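You operate a simulated robot arm through the tools that you are given. There is no shell and no other tool.

Carry out the task below with a simulated robot arm. There is one attempt and no reset: what you move stays moved.

JOB
Put things in order on the top of the packing bench. At the end: the white plug stands on top of the card; the clear pot from the top of the packing bench stands where the white plug stood; the core from the top of the packing bench stands where the green roller stood; the green roller from the top of the packing bench stands where the clear pot stood; whatever was shut is shut again. Leave all else as you found it, and nothing knocked over.

The check looks at the end state, three seconds after you hand in, the way a careful person would. Anything else that was tipped, shoved, dropped, spilled or broken makes it a failure.

ROBOT AND FRAMES
A 7-joint arm with a two-finger gripper, fixed in place. Base frame: the origin is at the foot of the arm, x ahead of it, y to its left, z up; the work surface is at about z = 0. Units: m, rad, N and s.
With the tool pointing down near the work surface it reaches from about 0.16 to 0.38 m from the base axis. Its first joint turns from -1.257 to 1.257 rad. Payload 0.6 kg.
The TCP is the grasp point between the finger pads, 0.022 m short of the fingertips. In the tool frame z runs along the fingers and y along their closing line. Largest opening 0.092 m; the body of the gripper starts 0.065 m behind the TCP.
Orientation is told as [roll, pitch, yaw] about the base's x, y, z axes, in that order, counted from this pose: with the fingers straight down and closing along the base's y, the tool's x points along the base's -x, its y along +y and its z along -z.

CONTROLS
- The arm moves only by the tool nudge_tool. Its argument "deltas" is a list of rows, each an object of numbers (a shift or turn left out is 0, a gripper value left out holds the last): "rx", "ry", "rz": the turn, a rotation vector about the base's x, y, z in rad; "tx", "ty", "tz": the shift along the base's x, y, z in m; "hand": the finger opening in m, from 0 to 0.092. In form: [{"rx": .., "ry": .., "rz": .., "tx": .., "ty": .., "tz": .., "hand": ..}, ...]. A call has 1 to 20 rows; each row is the pose to reach, as a shift and turn from the pose commanded when the call began. Each row takes 0.2 s and may step no farther than 0.05 m and 0.15 rad from the row before; otherwise, or with a gripper value out of range, the whole call is refused. A pose out of reach is approached as far as the arm can. The call stops where the force on the tool passes 40 N (or 10 N more than at its start, if that is more) or the arm is blocked; 0.2 s more then pass. The fingers move at their own pace and stop on an object; they squeeze with about 26 N. The grip force told is the motor's: it shows also when the fingers shut on nothing. Time passes only in rows, and 0.2 s behind the last, so rows that repeat a pose let the fingers close. The reply holds the time, the measured pose of the TCP, the force on the tool along the base axes, the opening and the grip force, in the units named above and with some noise, with the torque about the TCP (base axes, N m) and any sound that the robot's microphone picked up, and new pictures: "show" is both (left out), scene, wrist or none.
- Cameras (640 x 400 px; columns grow to the right, rows downward): "scene" is fixed at [0.065, -0.2913, 0.3904]; the picture's right is [0.59, -0.80, 0.00], its down [-0.57, -0.42, -0.70] and it looks along [0.56, 0.42, -0.71] (base axes); focal length 214 px, centre (320, 200). "wrist" rides on the gripper at [0.071, 0.019, -0.102] in the tool frame; the picture's right is [-0.26, 0.96, 0.00], its down [-0.75, -0.20, -0.63] and it looks along [-0.60, -0.16, 0.78] (tool axes); focal length 280 px, centre (320, 200). There is no depth. A picture from a camera that has moved, and an enlarged one, comes with that camera's place and axes in the base frame and with its lens.
- zoom(camera, box): a new picture of the part [left, top, right, bottom] of that camera's present view, enlarged. No time passes.
- hand_in(): hands the job in; it is judged then, once.

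Nothing tells you positions but the pictures and the camera data. Unless the task says otherwise, let go and move clear before handing in.

The tools are called after ">>>" as name(argument=value, ...) on one line, values as JSON. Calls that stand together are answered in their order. nudge_tool: Moves the arm, as the interface text tells. Its arguments: {"type":"object","properties":{"deltas":{"type":"array"},"show":{"type":"string","enum":["both","scene","wrist","none"]}},"required":["deltas"]} The other tools are called the same way: zoom (camera, box) takes an enlarged picture of a part of a camera's view; hand_in () hands the job in.

At the start:

```text
time: 0.0
tool_pos: [0.2513, -0.1505, 0.2298]
tcp_rot: [0.0, 0.0, 0.0]
wrist_force: [-0.2, 0.0, -0.1]
ft_torque: [0.0, 0.02, 0.03]
grip_width: 0.0922
grasp_force: 0.2
```

scene: 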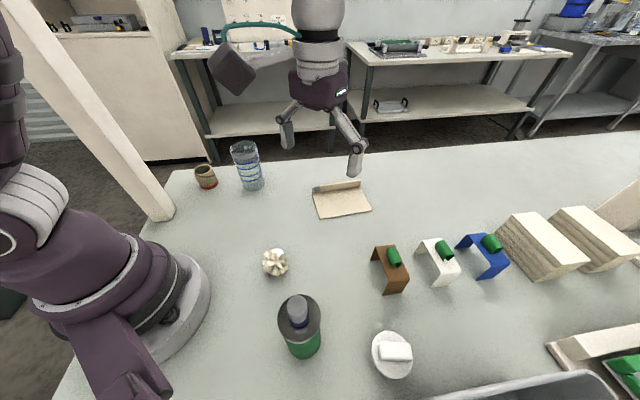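
wrist: 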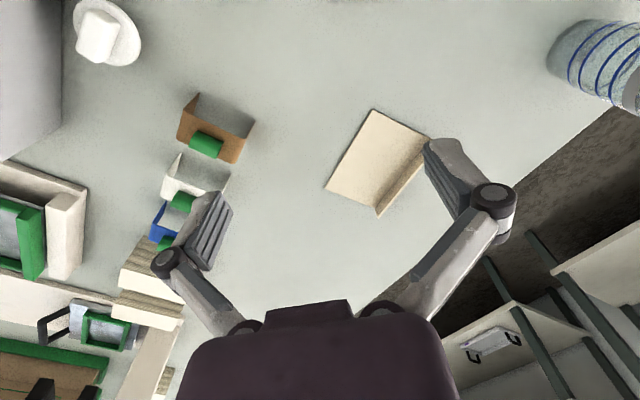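

I see a bench with a card, a clear pot with blue rings, a small brown item, a white crumpled item, a bottle, a dish with a white block, and three brackets with green rollers. I'll zoom in to identify each of them.

>>> zoom(camera="scene", box=[170, 120, 400, 264])

>>> zoom(camera="scene", box=[340, 200, 640, 388])

>>> zoom(camera="scene", box=[220, 230, 450, 390])

>>> zoom(camera="wrist", box=[0, 0, 320, 200])

>>> zoom(camera="wrist", box=[320, 0, 640, 200])

```text
2.78 times, centred on (285, 192) of scene
camera zoom: at [0.065, -0.2913, 0.3904], right [0.59, -0.8, 0.0], down [-0.57, -0.42, -0.7], along [0.56, 0.42, -0.71], focal length 596 px, centre (417, 222)
```

zoom: 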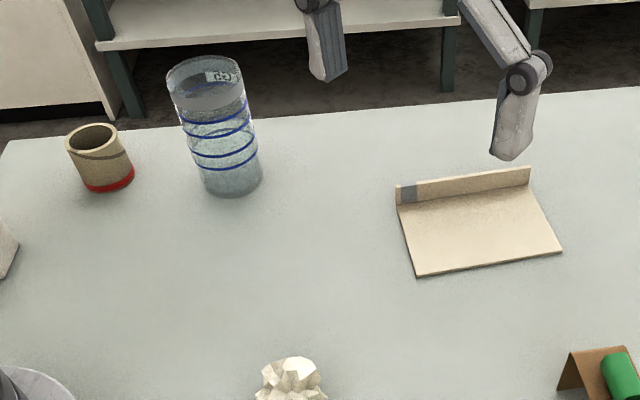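

```text
2.13 times, centred on (490, 294) of scene
camera zoom: at [0.065, -0.2913, 0.3904], right [0.59, -0.8, 0.0], down [-0.57, -0.42, -0.7], along [0.56, 0.42, -0.71], focal length 456 px, centre (-42, 0)
```

zoom: 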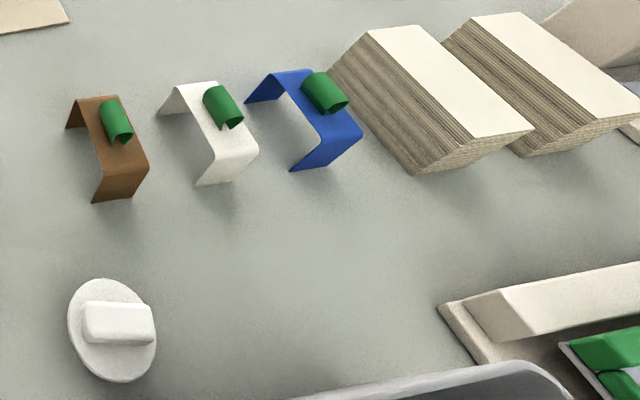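

```text
2.50 times, centred on (335, 310) of scene
camera zoom: at [0.065, -0.2913, 0.3904], right [0.59, -0.8, 0.0], down [-0.57, -0.42, -0.7], along [0.56, 0.42, -0.71], focal length 536 px, centre (282, -75)
```

zoom: 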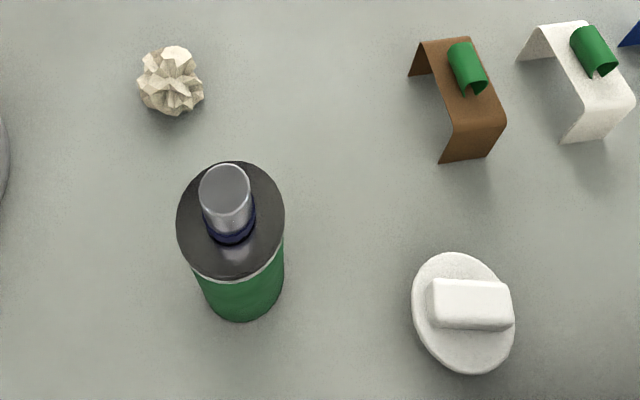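

```text
2.00 times, centred on (160, 100) of wrist
camera zoom: at [0.1806, -0.1316, 0.3326], right [0.26, 0.96, 0.0], down [0.75, -0.2, 0.63], along [0.6, -0.16, -0.78], focal length 561 px, centre (640, 400)
```

zoom: 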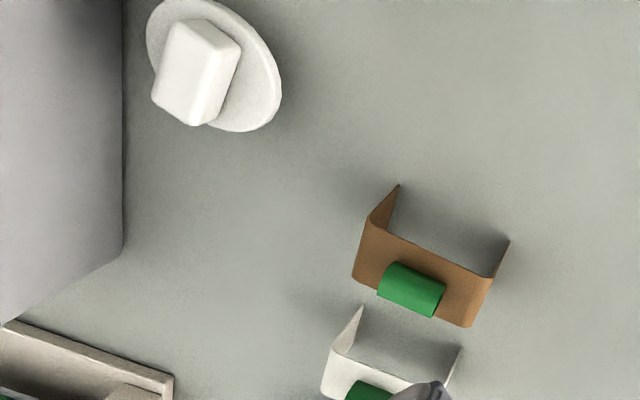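

```text
2.00 times, centred on (480, 100) of wrist
camera zoom: at [0.1806, -0.1316, 0.3326], right [0.26, 0.96, 0.0], down [0.75, -0.2, 0.63], along [0.6, -0.16, -0.78], focal length 561 px, centre (0, 400)
```

zoom: 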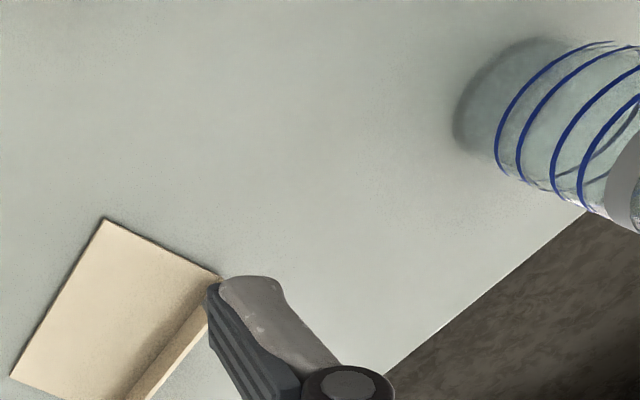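

The plug appears to be the white disc with a block grip at about (0.18, -0.34). The dark-topped green cylinder is at about (0.12, -0.22), the clear pot at (0.31, 0.12), the core at (0.24, 0.22) and the card around (0.40, -0.11). I'll turn the arm toward the plug for a closer look.

>>> nudge_tool(deltas=[{"tx": -0.01, "ty": -0.018, "rz": -0.134}, {"tx": -0.02, "ty": -0.036, "rz": -0.268}, {"tx": -0.03, "ty": -0.054, "rz": -0.4}, {"tx": -0.04, "ty": -0.072, "rz": -0.536}, {"tx": -0.05, "ty": -0.09, "rz": -0.67}, {"tx": -0.06, "ty": -0.108, "rz": -0.8}, {"tx": -0.07, "ty": -0.126, "rz": -0.936}, {"tx": -0.086, "ty": -0.15, "rz": -1.07}, {"tx": -0.086, "ty": -0.15, "rz": -1.07}])

```text
time: 2.0
tool_pos: [0.1651, -0.3018, 0.2283]
tcp_rot: [-0.001, 0.0, -1.072]
wrist_force: [-0.2, 0.8, -0.7]
ft_torque: [0.01, 0.01, -0.01]
grip_width: 0.092
grasp_force: 0.1
camera wrist: at [0.1479, -0.2294, 0.3315], right [0.97, 0.23, 0.0], down [0.18, -0.76, 0.62], along [0.14, -0.61, -0.78], focal length 280 px, centre (320, 200)
```

scene: 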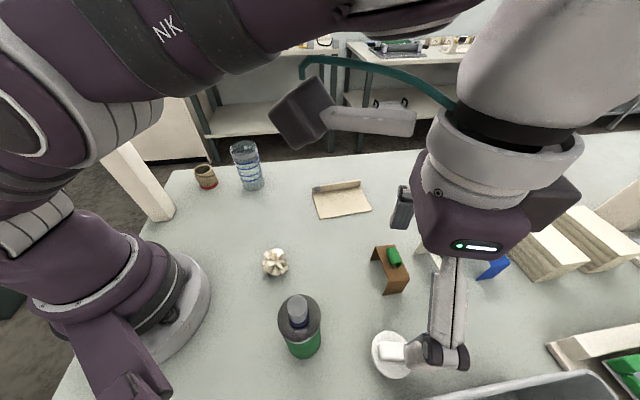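
wrist: 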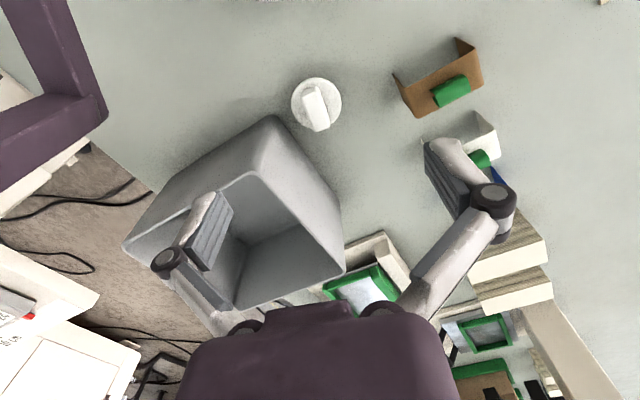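

The plug is near the front corner of the grey bin. I'll zoom in for details.

>>> zoom(camera="wrist", box=[236, 50, 396, 150])

>>> zoom(camera="scene", box=[250, 280, 442, 400])

```text
4.00 times, centred on (316, 100) of wrist
camera zoom: at [0.1479, -0.2294, 0.3315], right [0.97, 0.23, 0.0], down [0.18, -0.76, 0.62], along [0.14, -0.61, -0.78], focal length 1122 px, centre (336, 600)
```

zoom: 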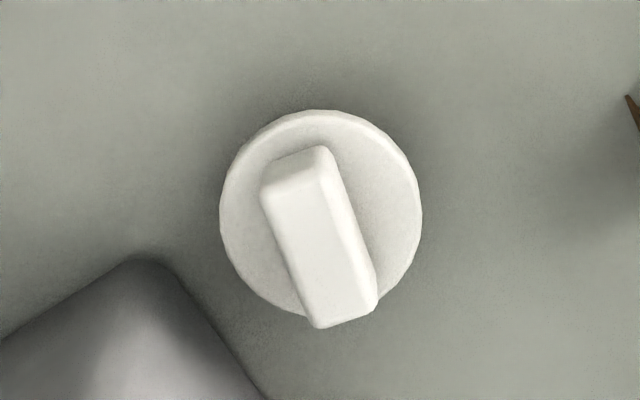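

```text
3.33 times, centred on (346, 340) of scene
camera zoom: at [0.065, -0.2913, 0.3904], right [0.59, -0.8, 0.0], down [-0.57, -0.42, -0.7], along [0.56, 0.42, -0.71], focal length 715 px, centre (233, -267)
```

zoom: 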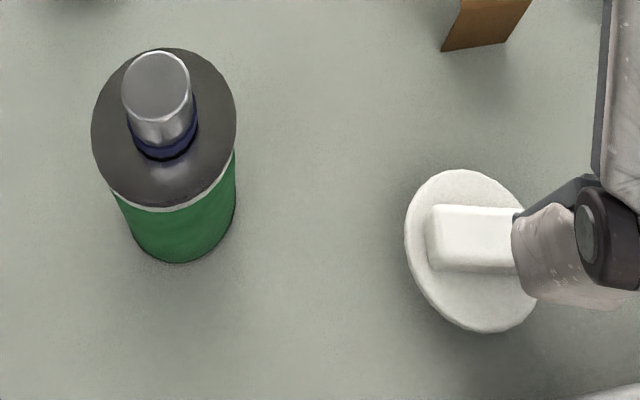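

The plug is a disc about 57 mm across with a grip block about 18 mm wide, and the block points nearly radially. I'll narrow the fingers and hover over it to check the reach.

>>> nudge_tool(deltas=[{"tz": -0.03, "rz": 0.06, "hand": 0.045}, {"tx": 0.003, "ty": -0.02, "tz": -0.07, "rz": 0.06, "hand": 0.045}, {"tx": 0.005, "ty": -0.043, "tz": -0.11, "rz": 0.06, "hand": 0.045}, {"tx": 0.005, "ty": -0.043, "tz": -0.13, "rz": 0.06, "hand": 0.045}, {"tx": 0.005, "ty": -0.043, "tz": -0.14, "rz": 0.06, "hand": 0.045}, {"tx": 0.005, "ty": -0.043, "tz": -0.14, "rz": 0.06, "hand": 0.045}])

```text
time: 3.4
tool_pos: [0.1686, -0.3421, 0.0911]
tcp_rot: [-0.001, 0.0, -1.011]
wrist_force: [0.1, -0.1, 0.3]
ft_torque: [0.01, 0.0, -0.01]
grip_width: 0.0449
grasp_force: 0.0
out of reach, approached as far as the arm can: row 3
camera wrist: at [0.148, -0.2714, 0.193], right [0.96, 0.29, 0.0], down [0.23, -0.75, 0.63], along [0.18, -0.6, -0.78], focal length 280 px, centre (320, 200)
```

scene: 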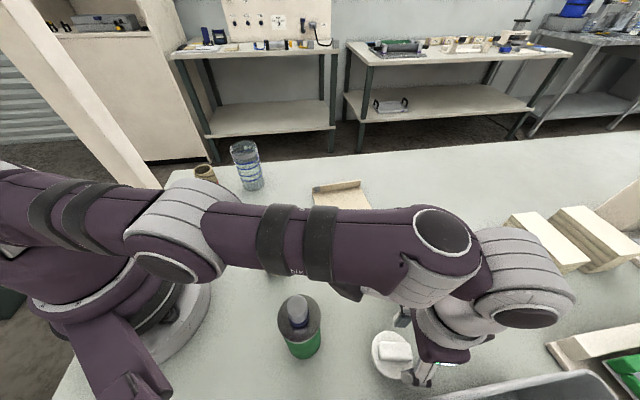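
wrist: 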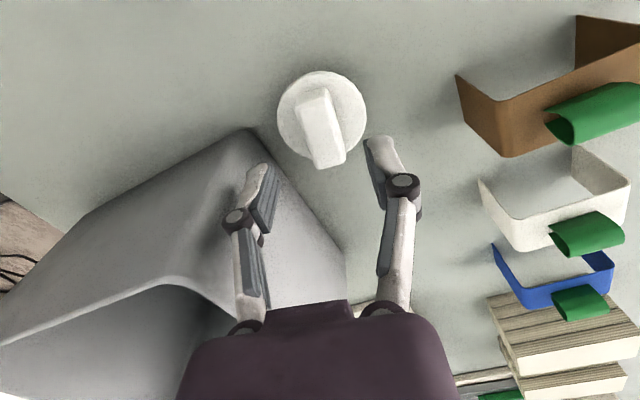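

>>> zoom(camera="wrist", box=[220, 40, 420, 165])

>>> zoom(camera="scene", box=[340, 300, 500, 400])

```text
3.20 times, centred on (320, 102) of wrist
camera zoom: at [0.148, -0.2714, 0.193], right [0.96, 0.29, 0.0], down [0.23, -0.75, 0.63], along [0.18, -0.6, -0.78], focal length 897 px, centre (320, 512)
```

zoom: 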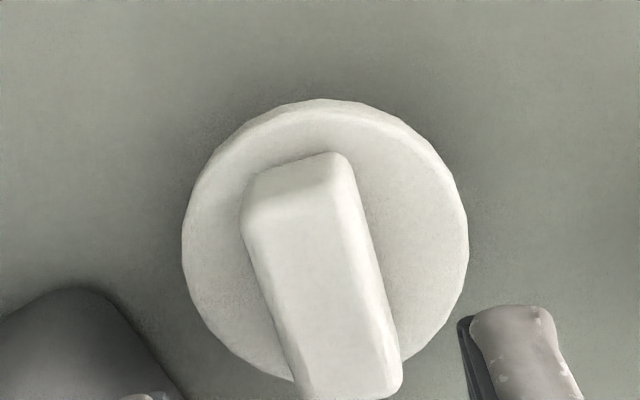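

```text
4.00 times, centred on (420, 350) of scene
camera zoom: at [0.065, -0.2913, 0.3904], right [0.59, -0.8, 0.0], down [-0.57, -0.42, -0.7], along [0.56, 0.42, -0.71], focal length 858 px, centre (-80, -400)
```

zoom: 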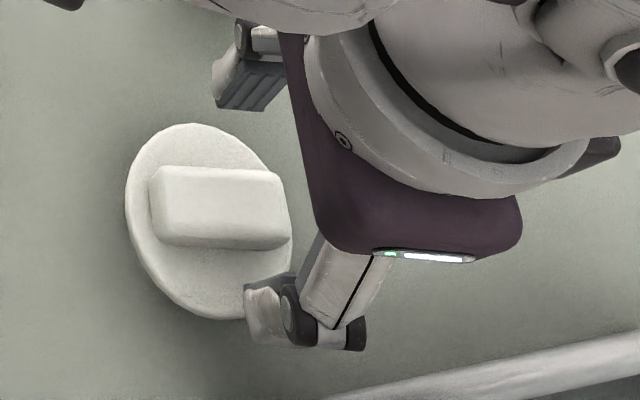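

The block is centred on the disc and about 20 mm tall. I'll lower straight down next to it.

>>> nudge_tool(deltas=[{"tz": -0.02, "rz": -0.015}, {"tz": -0.04, "rz": -0.015}, {"tz": -0.056, "rz": -0.015}, {"tz": -0.056, "rz": -0.015}])

```text
time: 4.2
tool_pos: [0.1696, -0.3433, 0.0448]
tcp_rot: [0.002, -0.012, -1.024]
wrist_force: [-0.6, 10.5, 47.7]
ft_torque: [0.43, -0.18, 0.0]
grip_width: 0.0467
grasp_force: 20.1
out of reach, approached as far as the arm can: row 3
stopped in row 3: the force on the tool passed its limit at 50 N (the readings are from after the stop); the commanded pose is now the measured one
camera wrist: at [0.1484, -0.2708, 0.1464], right [0.96, 0.28, 0.0], down [0.21, -0.74, 0.63], along [0.18, -0.61, -0.77], focal length 280 px, centre (320, 200)
```

scene: 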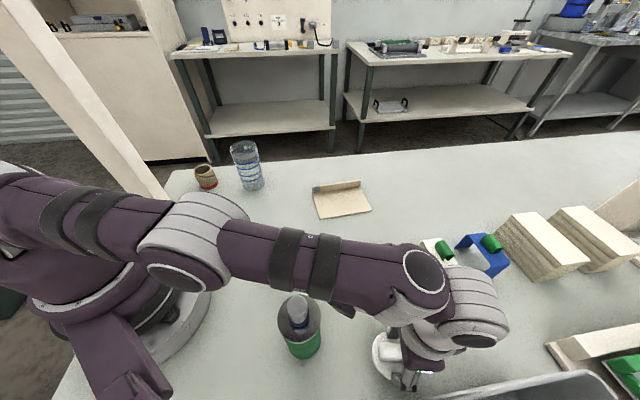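
wrist: 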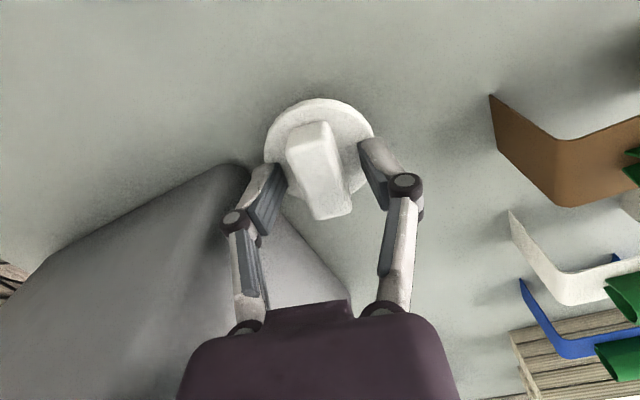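

Contact came earlier than I expected, so I'll take a closer look.

>>> zoom(camera="wrist", box=[220, 70, 420, 195])

>>> zoom(camera="scene", box=[340, 300, 500, 400])

```text
3.20 times, centred on (320, 132) of wrist
camera zoom: at [0.1484, -0.2708, 0.1464], right [0.96, 0.28, 0.0], down [0.21, -0.74, 0.63], along [0.18, -0.61, -0.77], focal length 897 px, centre (320, 416)
```

zoom: 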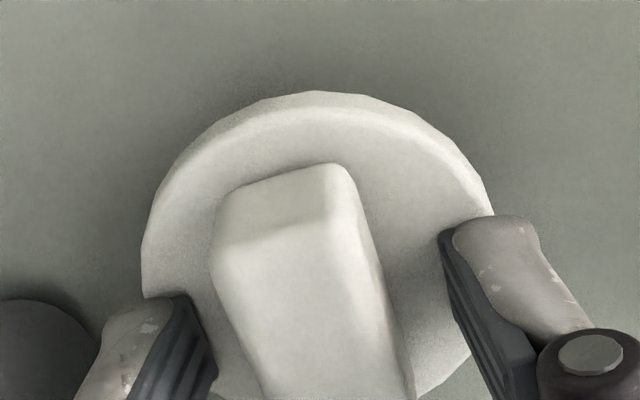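

```text
4.00 times, centred on (420, 350) of scene
camera zoom: at [0.065, -0.2912, 0.3905], right [0.59, -0.8, 0.0], down [-0.57, -0.42, -0.7], along [0.56, 0.42, -0.71], focal length 858 px, centre (-80, -400)
```

zoom: 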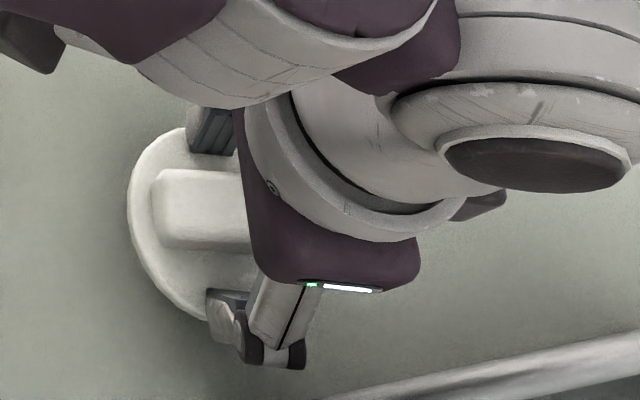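

The fingertips touched the top of the disc, so it is about 21 mm thick with the block above it. I'll lift 4 mm, centre on the block and close.

>>> nudge_tool(deltas=[{"tz": 0.004, "tx": -0.0005, "ty": 0.0045, "hand": 0.045}, {"tz": 0.004, "tx": -0.0005, "ty": 0.0045, "hand": 0.03}, {"tz": 0.004, "tx": -0.0005, "ty": 0.0045, "hand": 0.01}, {"tz": 0.004, "tx": -0.0005, "ty": 0.0045, "hand": 0.005}, {"tz": 0.004, "tx": -0.0005, "ty": 0.0045, "hand": 0.005}])

>>> zoom(camera="wrist", box=[220, 70, 420, 195])

```text
time: 5.4
tool_pos: [0.168, -0.338, 0.0473]
tcp_rot: [-0.001, -0.011, -1.024]
wrist_force: [-1.5, -4.6, 56.8]
ft_torque: [-0.08, -0.02, 0.01]
grip_width: 0.0195
grasp_force: 25.7
camera wrist: at [0.1472, -0.266, 0.1497], right [0.96, 0.28, 0.0], down [0.21, -0.74, 0.63], along [0.18, -0.61, -0.77], focal length 280 px, centre (320, 200)
```

scene: 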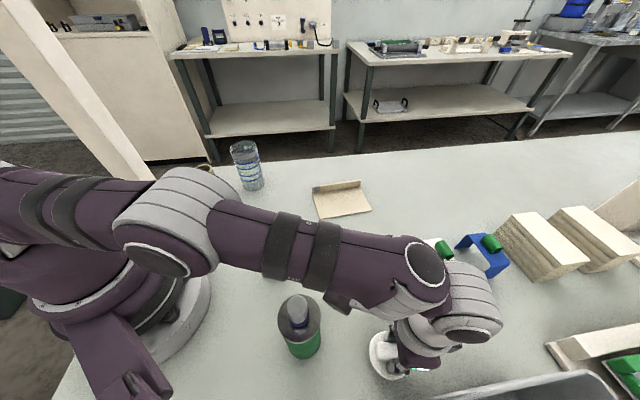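
wrist: 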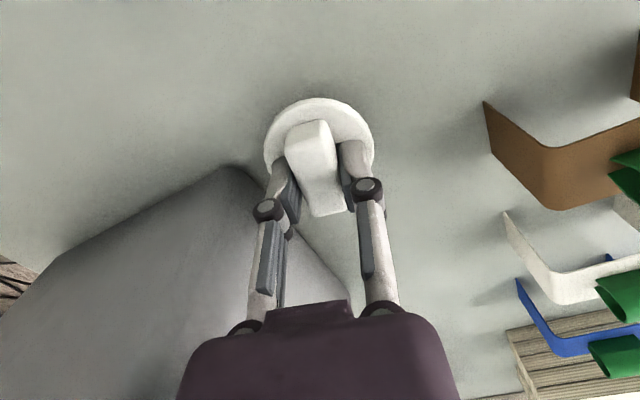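

```text
3.20 times, centred on (320, 132) of wrist
camera zoom: at [0.1472, -0.266, 0.1497], right [0.96, 0.28, 0.0], down [0.21, -0.74, 0.63], along [0.18, -0.61, -0.77], focal length 897 px, centre (320, 416)
```

zoom: 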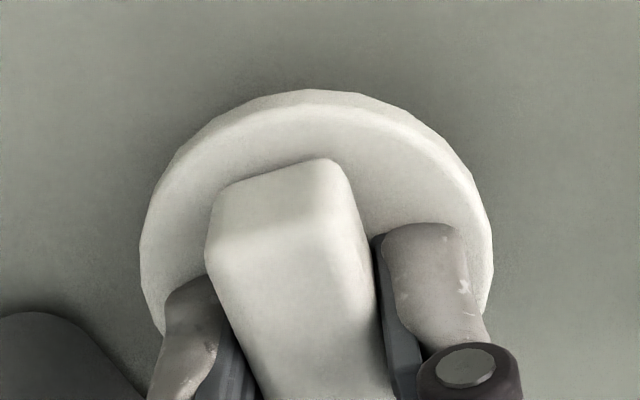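

I have the block gripped at a width of 19.5 mm. Next I'll lift the plug.

>>> nudge_tool(deltas=[{"tz": 0.005}, {"tz": 0.015}, {"tz": 0.04}, {"tz": 0.08}, {"tz": 0.08}])

>>> zoom(camera="wrist", box=[220, 70, 420, 195])

```text
time: 6.6
tool_pos: [0.1676, -0.3364, 0.1262]
tcp_rot: [0.0, -0.005, -1.023]
wrist_force: [0.2, 0.3, -0.4]
ft_torque: [0.03, 0.01, 0.02]
grip_width: 0.0191
grasp_force: 26.3
camera wrist: at [0.1468, -0.2645, 0.2283], right [0.96, 0.28, 0.0], down [0.21, -0.75, 0.63], along [0.18, -0.6, -0.78], focal length 280 px, centre (320, 200)
```

scene: 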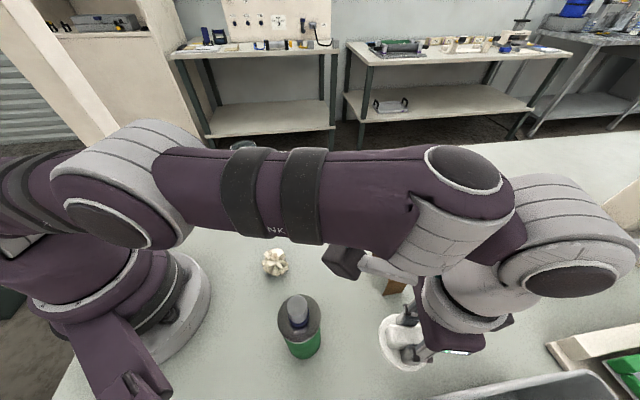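
wrist: 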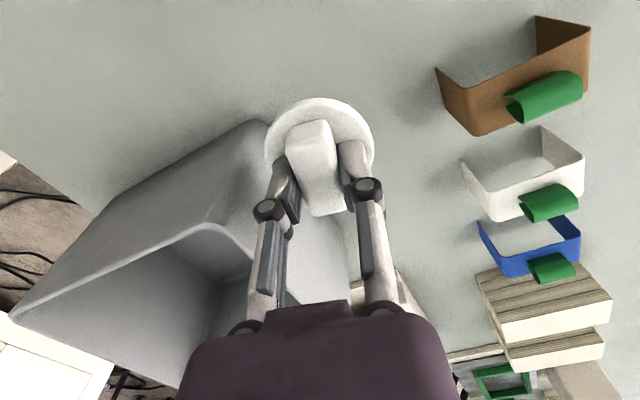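

```text
3.20 times, centred on (320, 132) of wrist
camera zoom: at [0.1468, -0.2645, 0.2283], right [0.96, 0.28, 0.0], down [0.21, -0.75, 0.63], along [0.18, -0.6, -0.78], focal length 897 px, centre (320, 416)
```

zoom: 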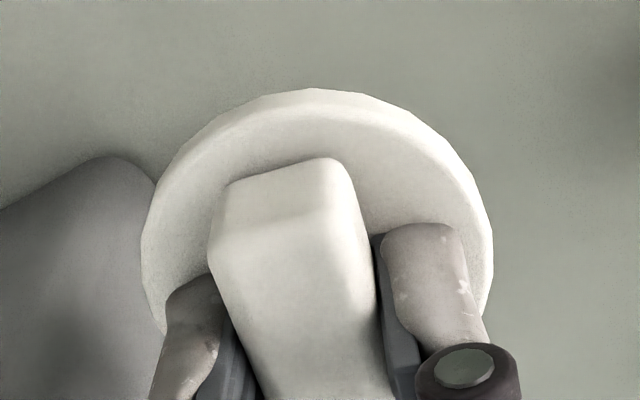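

The plug is lifted. I'll swing it over toward the card at a safe height, clear of the brackets.

>>> nudge_tool(deltas=[{"tz": 0.02}, {"tx": 0.0324, "ty": 0.0254, "tz": 0.03, "rz": 0.097}, {"tx": 0.0614, "ty": 0.0524, "tz": 0.04, "rz": 0.193}, {"tx": 0.0869, "ty": 0.0817, "tz": 0.04, "rz": 0.29}, {"tx": 0.1104, "ty": 0.1122, "tz": 0.04, "rz": 0.387}, {"tx": 0.1301, "ty": 0.1447, "tz": 0.04, "rz": 0.483}, {"tx": 0.1461, "ty": 0.179, "tz": 0.04, "rz": 0.58}, {"tx": 0.1593, "ty": 0.2141, "tz": 0.04, "rz": 0.677}, {"tx": 0.1686, "ty": 0.2506, "tz": 0.04, "rz": 0.773}, {"tx": 0.1686, "ty": 0.2506, "tz": 0.04, "rz": 0.773}])

```text
time: 8.8
tool_pos: [0.3357, -0.0859, 0.1666]
tcp_rot: [0.0, -0.005, -0.249]
wrist_force: [-0.3, 0.2, -0.1]
ft_torque: [0.02, 0.01, -0.02]
grip_width: 0.0189
grasp_force: 26.1
camera wrist: at [0.2706, -0.049, 0.2691], right [0.49, 0.87, 0.0], down [0.68, -0.38, 0.63], along [0.55, -0.31, -0.78], focal length 280 px, centre (320, 200)
```

scene: 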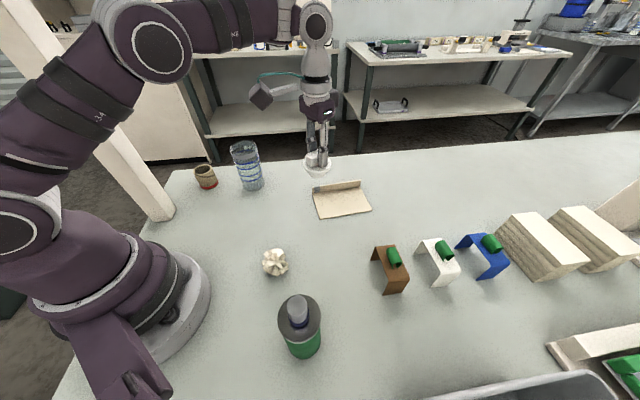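
wrist: 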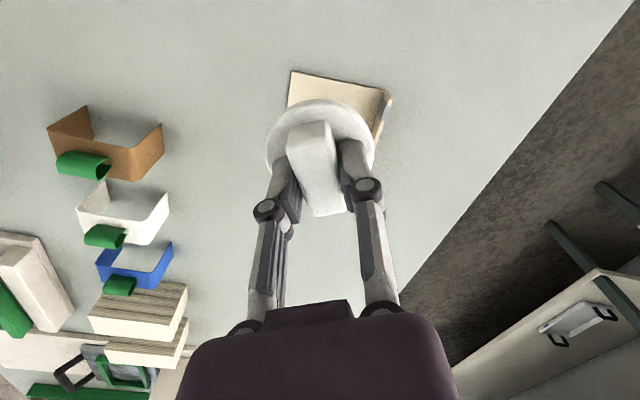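

The card's near corner is at about (0.319, -0.101). I'll move out and down over its near-left area and see how far the arm reaches.

>>> nudge_tool(deltas=[{"tx": 0.01, "ty": -0.003, "tz": -0.03}, {"tx": 0.02, "ty": -0.006, "tz": -0.06}, {"tx": 0.03, "ty": -0.009, "tz": -0.085}, {"tx": 0.0396, "ty": -0.0115, "tz": -0.095}, {"tx": 0.0396, "ty": -0.0115, "tz": -0.095}])

>>> zoom(camera="wrist", box=[220, 30, 460, 180])

>>> zoom(camera="scene", box=[280, 130, 400, 230])

```text
time: 10.0
tool_pos: [0.3707, -0.0969, 0.0717]
tcp_rot: [-0.001, -0.005, -0.252]
wrist_force: [-0.2, -0.3, -0.7]
ft_torque: [0.01, 0.01, 0.03]
grip_width: 0.0187
grasp_force: 25.9
out of reach, approached as far as the arm can: row 4, 5
camera wrist: at [0.3062, -0.0597, 0.1739], right [0.49, 0.87, 0.0], down [0.67, -0.39, 0.63], along [0.55, -0.31, -0.78], focal length 280 px, centre (320, 200)
```

scene: 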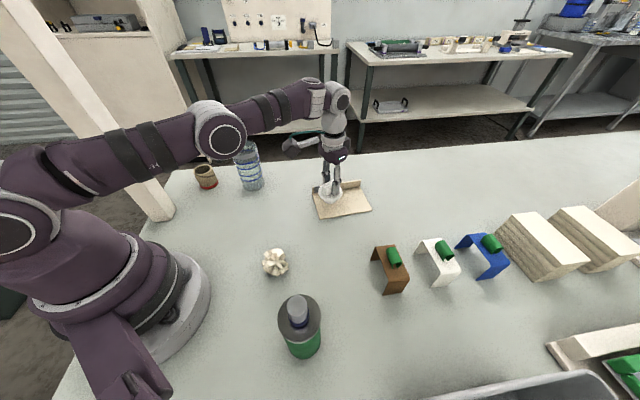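
wrist: 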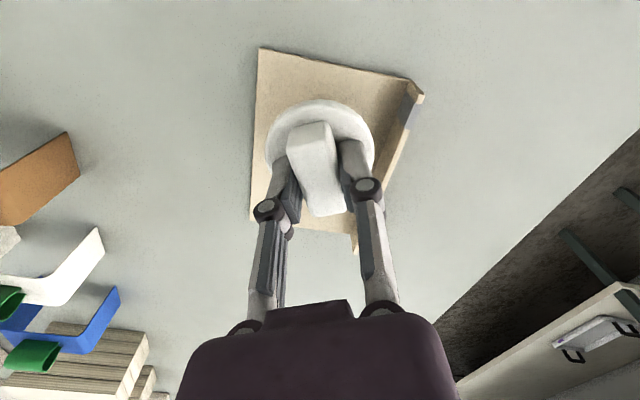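

```text
2.67 times, centred on (340, 105) of wrist
camera zoom: at [0.3062, -0.0597, 0.1739], right [0.49, 0.87, 0.0], down [0.67, -0.39, 0.63], along [0.55, -0.31, -0.78], focal length 748 px, centre (267, 453)
```

zoom: 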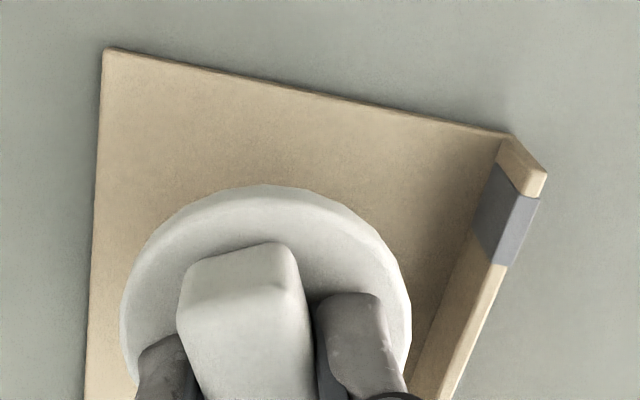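

```text
4.00 times, centred on (340, 180) of scene
camera zoom: at [0.065, -0.2913, 0.3904], right [0.59, -0.8, 0.0], down [-0.57, -0.42, -0.7], along [0.56, 0.42, -0.71], focal length 858 px, centre (240, 280)
```

zoom: 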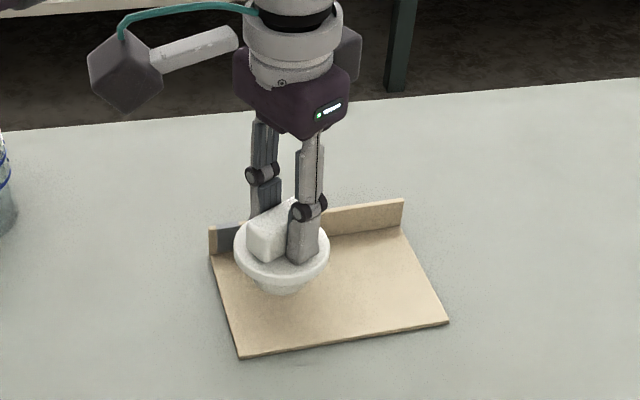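

The plug is a flange with a narrower stem below it, and its base is about to land well inside the card. I'll lower it gently.

>>> nudge_tool(deltas=[{"tz": -0.008}, {"tz": -0.014}, {"tz": -0.017}, {"tz": -0.017}], show="none")

>>> zoom(camera="scene", box=[280, 130, 400, 230])

```text
time: 11.0
tool_pos: [0.3706, -0.0966, 0.0536]
tcp_rot: [0.0, -0.006, -0.252]
wrist_force: [0.8, -0.2, -0.5]
ft_torque: [0.01, -0.03, 0.0]
grip_width: 0.019
grasp_force: 26.3
```

```text
4.00 times, centred on (340, 180) of scene
camera zoom: at [0.065, -0.2913, 0.3904], right [0.59, -0.8, 0.0], down [-0.57, -0.42, -0.7], along [0.56, 0.42, -0.71], focal length 858 px, centre (240, 280)
```

zoom: 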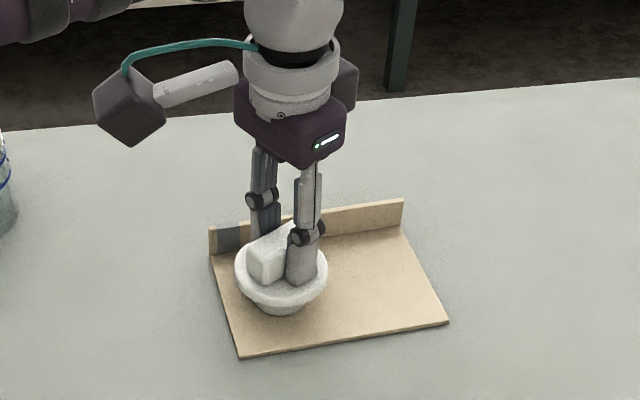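

>>> nudge_tool(deltas=[{"tz": -0.002}, {"tz": -0.002}, {"tz": -0.003}, {"tz": -0.003}], show="none")

```text
time: 12.0
tool_pos: [0.3721, -0.0969, 0.052]
tcp_rot: [-0.001, -0.011, -0.253]
wrist_force: [-0.7, 1.7, 23.1]
ft_torque: [0.07, 0.02, 0.0]
grip_width: 0.0191
grasp_force: 25.9
```

The plug is in contact with the card. I'll take off the load and open.

>>> nudge_tool(deltas=[{"tz": 0.0018}, {"tz": 0.0018, "hand": 0.025}, {"tz": 0.0018, "hand": 0.04}, {"tz": 0.0018, "hand": 0.045}, {"tz": 0.0018, "hand": 0.045}])

>>> zoom(camera="scene", box=[280, 130, 400, 230])

```text
time: 13.2
tool_pos: [0.3714, -0.0973, 0.0532]
tcp_rot: [0.0, -0.008, -0.252]
wrist_force: [-0.9, -0.7, -0.7]
ft_torque: [0.0, -0.02, 0.02]
grip_width: 0.0449
grasp_force: 0.0
camera wrist: at [0.3064, -0.0602, 0.1555], right [0.49, 0.87, 0.0], down [0.67, -0.38, 0.63], along [0.55, -0.31, -0.78], focal length 280 px, centre (320, 200)
```

scene: 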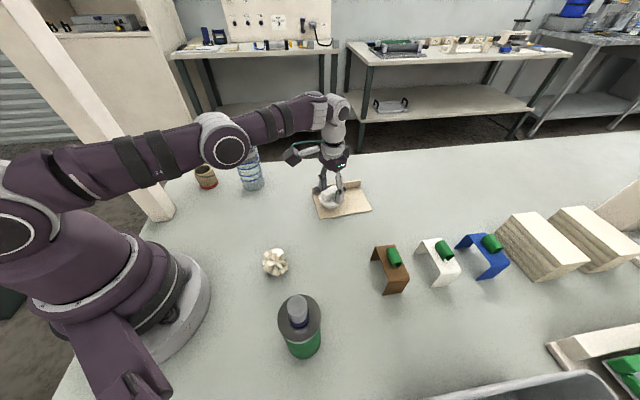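
wrist: 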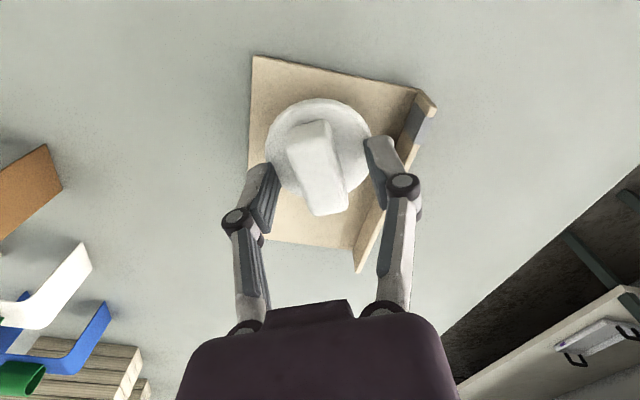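

```text
4.00 times, centred on (340, 180) of scene
camera zoom: at [0.065, -0.2913, 0.3904], right [0.59, -0.8, 0.0], down [-0.57, -0.42, -0.7], along [0.56, 0.42, -0.71], focal length 858 px, centre (240, 280)
```

zoom: 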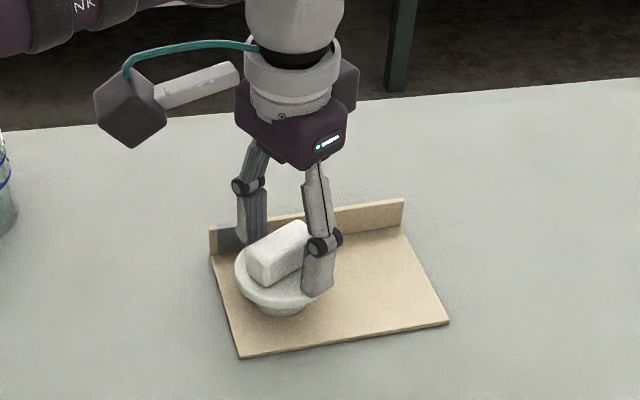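

The plug stands on the card. I'll raise up and swing over to look at the pot.

>>> nudge_tool(deltas=[{"tz": 0.03}, {"tz": 0.07}, {"tx": -0.02, "ty": 0.02, "tz": 0.11, "rz": 0.1}, {"tx": -0.04, "ty": 0.05, "tz": 0.14, "rz": 0.2, "hand": 0.092}, {"tx": -0.06, "ty": 0.085, "tz": 0.155, "rz": 0.31, "hand": 0.092}, {"tx": -0.075, "ty": 0.12, "tz": 0.16, "rz": 0.42, "hand": 0.092}, {"tx": -0.09, "ty": 0.16, "tz": 0.165, "rz": 0.53, "hand": 0.092}, {"tx": -0.1, "ty": 0.2, "tz": 0.165, "rz": 0.625, "hand": 0.092}, {"tx": -0.1, "ty": 0.2, "tz": 0.165, "rz": 0.625, "hand": 0.092}])

>>> zoom(camera="scene", box=[280, 150, 400, 230])

>>> zoom(camera="scene", box=[180, 120, 300, 200])

```text
time: 15.2
tool_pos: [0.271, 0.1022, 0.2171]
tcp_rot: [0.001, -0.006, 0.375]
wrist_force: [0.2, 0.3, 0.1]
ft_torque: [0.0, -0.01, 0.01]
grip_width: 0.0919
grasp_force: 0.0
out of reach, approached as far as the arm can: row 2
camera wrist: at [0.1972, 0.0947, 0.3202], right [-0.11, 0.99, 0.0], down [0.77, 0.08, 0.63], along [0.63, 0.07, -0.78], focal length 280 px, centre (320, 200)
```

scene: 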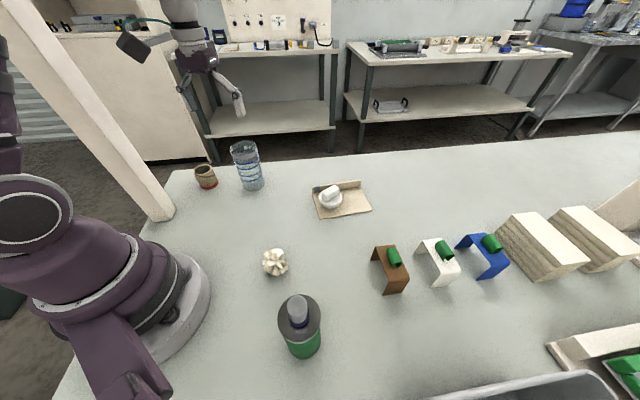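
wrist: 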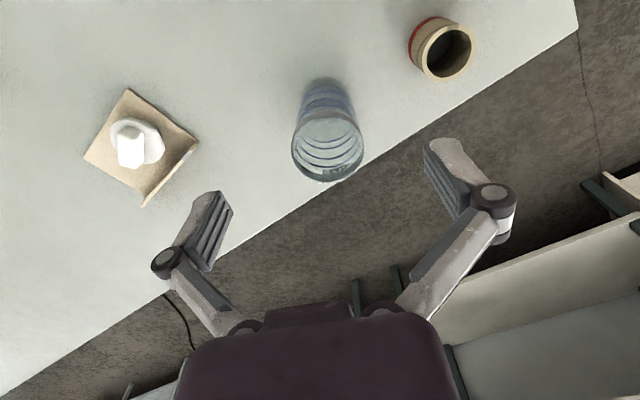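

```text
5.00 times, centred on (340, 190) of scene
camera zoom: at [0.065, -0.2913, 0.3904], right [0.59, -0.8, 0.0], down [-0.57, -0.42, -0.7], along [0.56, 0.42, -0.71], focal length 1072 px, centre (220, 250)
```

zoom: 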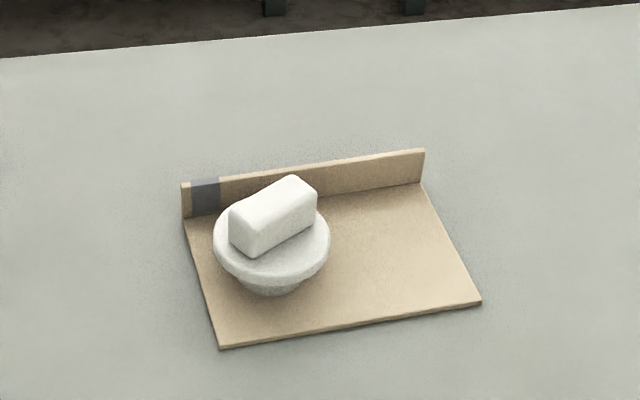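

```text
5.00 times, centred on (240, 160) of scene
camera zoom: at [0.065, -0.2913, 0.3904], right [0.59, -0.8, 0.0], down [-0.57, -0.42, -0.7], along [0.56, 0.42, -0.71], focal length 1072 px, centre (720, 400)
```

zoom: 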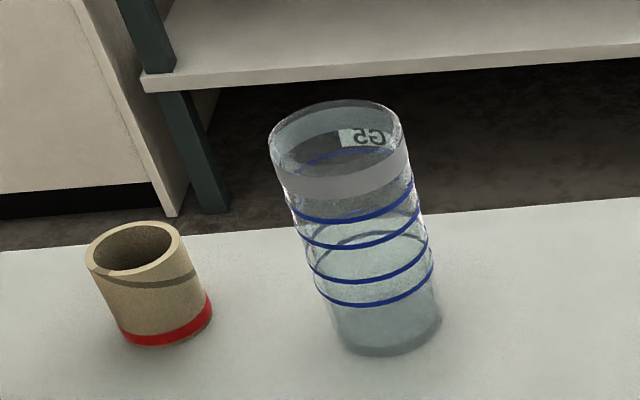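

The plug on the card looks good. The pot is an open, tall clear cylinder (about 0.117 m) near (0.307, 0.116). I'll hover directly above it to refine its position.

>>> nudge_tool(deltas=[{"tx": 0.018, "ty": 0.006, "tz": -0.02}, {"tx": 0.036, "ty": 0.0135, "tz": -0.045}, {"tx": 0.036, "ty": 0.0135, "tz": -0.045}])

>>> zoom(camera="wrist", box=[200, 50, 440, 200])

>>> zoom(camera="scene", box=[180, 80, 340, 200])

```text
time: 16.0
tool_pos: [0.308, 0.1152, 0.1722]
tcp_rot: [0.0, -0.008, 0.372]
wrist_force: [-0.3, 0.1, -0.6]
ft_torque: [-0.05, 0.01, 0.03]
grip_width: 0.0918
grasp_force: 0.1
camera wrist: at [0.2342, 0.1078, 0.2745], right [-0.11, 0.99, 0.0], down [0.77, 0.08, 0.63], along [0.63, 0.07, -0.78], focal length 280 px, centre (320, 200)
```

scene: 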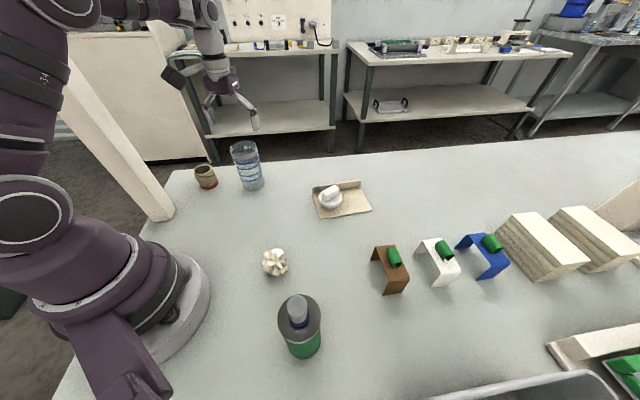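
wrist: 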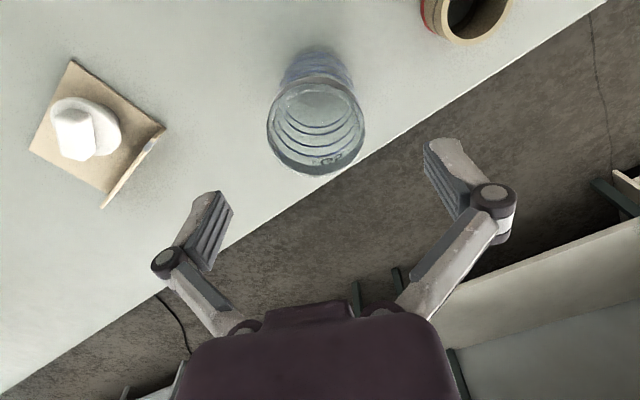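

```text
2.67 times, centred on (320, 125) of wrist
camera zoom: at [0.2342, 0.1078, 0.2745], right [-0.11, 0.99, 0.0], down [0.77, 0.08, 0.63], along [0.63, 0.07, -0.78], focal length 748 px, centre (320, 400)
```

zoom: 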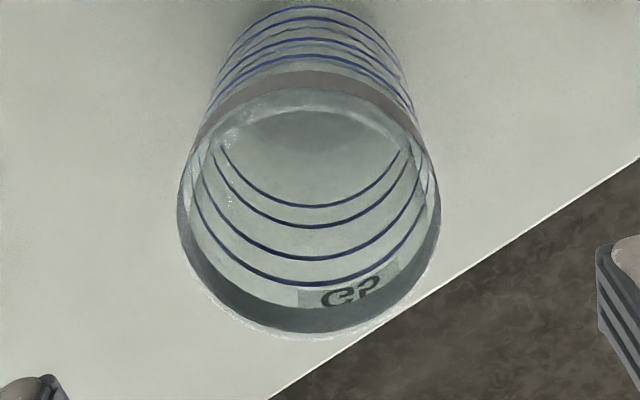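

```text
3.33 times, centred on (260, 140) of scene
camera zoom: at [0.065, -0.2913, 0.3904], right [0.59, -0.8, 0.0], down [-0.57, -0.42, -0.7], along [0.56, 0.42, -0.71], focal length 715 px, centre (520, 400)
```

zoom: 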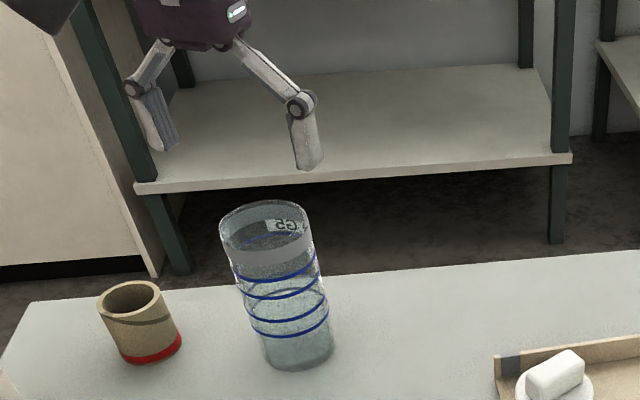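

The pot is centred under the gripper at (0.308, 0.114), with a rim about 58 mm across. I'll descend and grip the upper part.

>>> nudge_tool(deltas=[{"tz": -0.04}, {"tz": -0.07}, {"tz": -0.082}, {"tz": -0.082}])

>>> zoom(camera="wrist", box=[200, 50, 440, 200])

>>> zoom(camera="scene", box=[180, 80, 340, 200])

```text
time: 17.0
tool_pos: [0.3083, 0.1166, 0.0897]
tcp_rot: [-0.002, -0.007, 0.374]
wrist_force: [0.1, -1.2, 0.3]
ft_torque: [-0.02, -0.01, -0.03]
grip_width: 0.092
grasp_force: 0.0
camera wrist: at [0.2334, 0.1088, 0.1921], right [-0.11, 0.99, 0.0], down [0.77, 0.08, 0.63], along [0.63, 0.07, -0.78], focal length 280 px, centre (320, 200)
```

scene: 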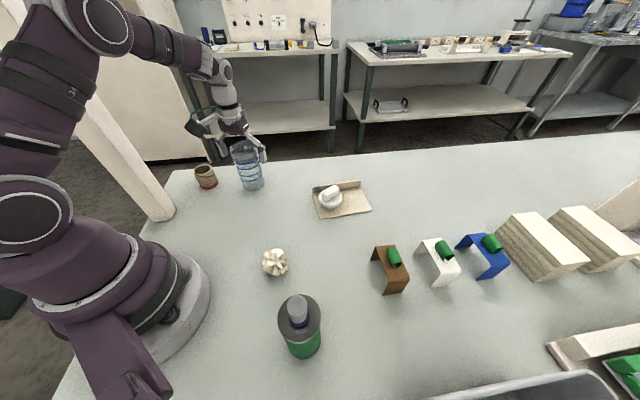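
wrist: 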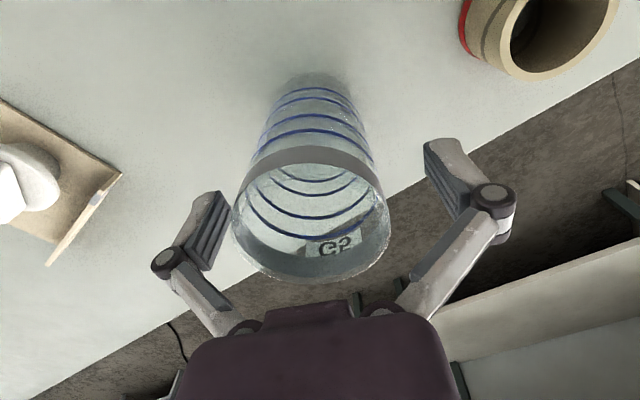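

```text
2.67 times, centred on (320, 125) of wrist
camera zoom: at [0.2334, 0.1088, 0.1921], right [-0.11, 0.99, 0.0], down [0.77, 0.08, 0.63], along [0.63, 0.07, -0.78], focal length 748 px, centre (320, 400)
```

zoom: 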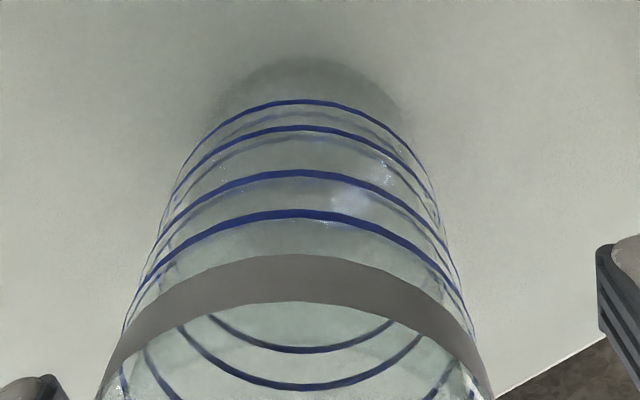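

```text
3.33 times, centred on (260, 140) of scene
camera zoom: at [0.065, -0.2913, 0.3904], right [0.59, -0.8, 0.0], down [-0.57, -0.42, -0.7], along [0.56, 0.42, -0.71], focal length 715 px, centre (520, 400)
```

zoom: 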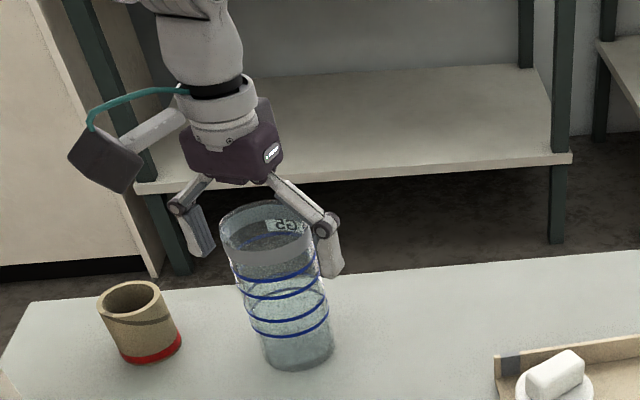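

The pot is between the fingers. I'll close on it now.

>>> nudge_tool(deltas=[{"tx": 0.002, "ty": -0.002, "hand": 0.075}, {"tx": 0.002, "ty": -0.002, "hand": 0.062}, {"tx": 0.002, "ty": -0.002, "hand": 0.05}, {"tx": 0.002, "ty": -0.002, "hand": 0.045}, {"tx": 0.002, "ty": -0.002, "hand": 0.045}])

>>> zoom(camera="scene", box=[180, 80, 340, 200])

```text
time: 18.2
tool_pos: [0.3082, 0.1141, 0.0906]
tcp_rot: [0.0, -0.008, 0.375]
wrist_force: [0.4, -2.2, 5.7]
ft_torque: [-0.23, 0.0, -0.03]
grip_width: 0.0585
grasp_force: 26.3
camera wrist: at [0.2351, 0.1064, 0.1925], right [-0.11, 0.99, 0.0], down [0.77, 0.08, 0.63], along [0.63, 0.07, -0.78], focal length 280 px, centre (320, 200)
```

scene: 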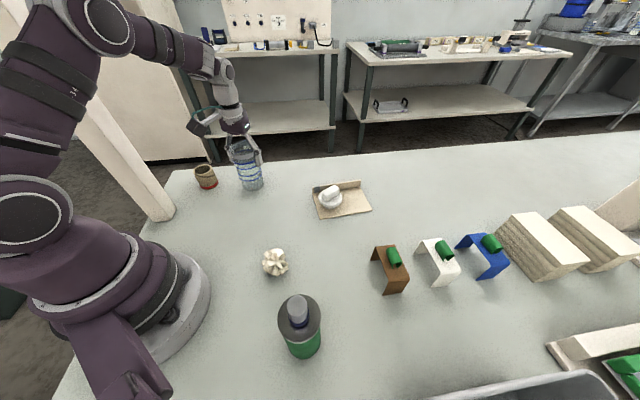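
wrist: 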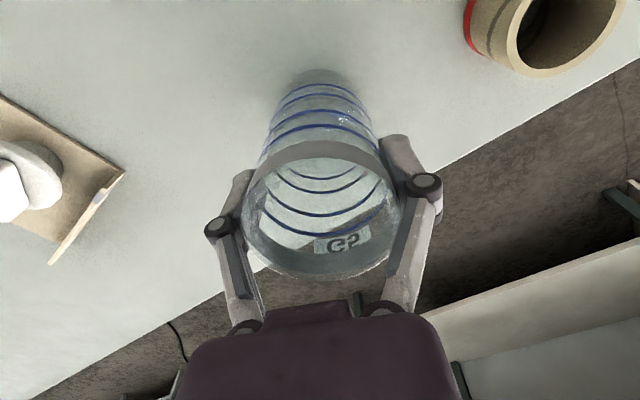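

```text
3.33 times, centred on (260, 140) of scene
camera zoom: at [0.065, -0.2913, 0.3904], right [0.59, -0.8, 0.0], down [-0.57, -0.42, -0.7], along [0.56, 0.42, -0.71], focal length 715 px, centre (520, 400)
```

zoom: 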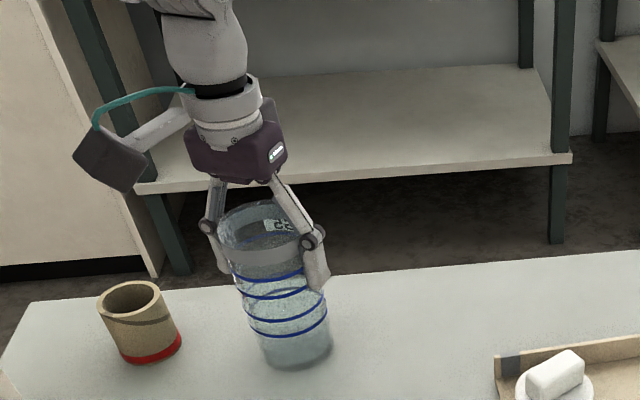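

The pot is gripped at a width of 58.5 mm. I'll lift it and carry it around to the plug's old place, turning the hand so the fingers stay clear of the bin.

>>> nudge_tool(deltas=[{"tz": 0.006}, {"tz": 0.03}, {"tz": 0.06}, {"tz": 0.09}, {"tx": 0.0137, "ty": -0.0412, "tz": 0.09, "rz": -0.043}, {"tx": 0.0205, "ty": -0.0843, "tz": 0.09, "rz": -0.086}, {"tx": 0.0215, "ty": -0.1279, "tz": 0.09, "rz": -0.13}, {"tx": 0.0168, "ty": -0.1713, "tz": 0.09, "rz": -0.173}, {"tx": 0.0064, "ty": -0.2137, "tz": 0.09, "rz": -0.216}, {"tx": -0.0095, "ty": -0.2543, "tz": 0.09, "rz": -0.26}, {"tx": -0.0306, "ty": -0.2925, "tz": 0.09, "rz": -0.302}, {"tx": -0.0565, "ty": -0.3276, "tz": 0.09, "rz": -0.345}, {"tx": -0.0869, "ty": -0.3589, "tz": 0.09, "rz": -0.389}, {"tx": -0.121, "ty": -0.3859, "tz": 0.09, "rz": -0.432}, {"tx": -0.1585, "ty": -0.4082, "tz": 0.09, "rz": -0.475}, {"tx": -0.1585, "ty": -0.4082, "tz": 0.09, "rz": -0.475}])

```text
time: 21.6
tool_pos: [0.1499, -0.2933, 0.1823]
tcp_rot: [0.0, -0.007, -0.1]
wrist_force: [0.0, -0.3, -1.0]
ft_torque: [0.0, -0.04, 0.02]
grip_width: 0.0581
grasp_force: 26.2
camera wrist: at [0.0807, -0.2668, 0.285], right [0.36, 0.93, 0.0], down [0.72, -0.28, 0.63], along [0.59, -0.22, -0.78], focal length 280 px, centre (320, 200)
```

scene: 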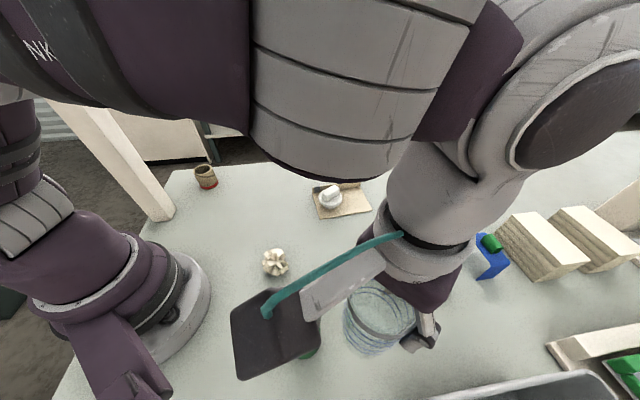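
wrist: 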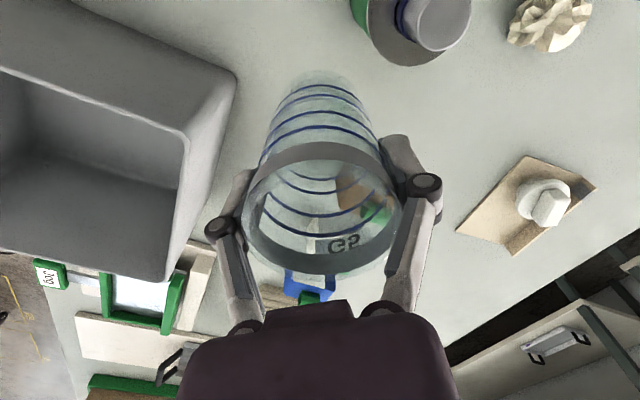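

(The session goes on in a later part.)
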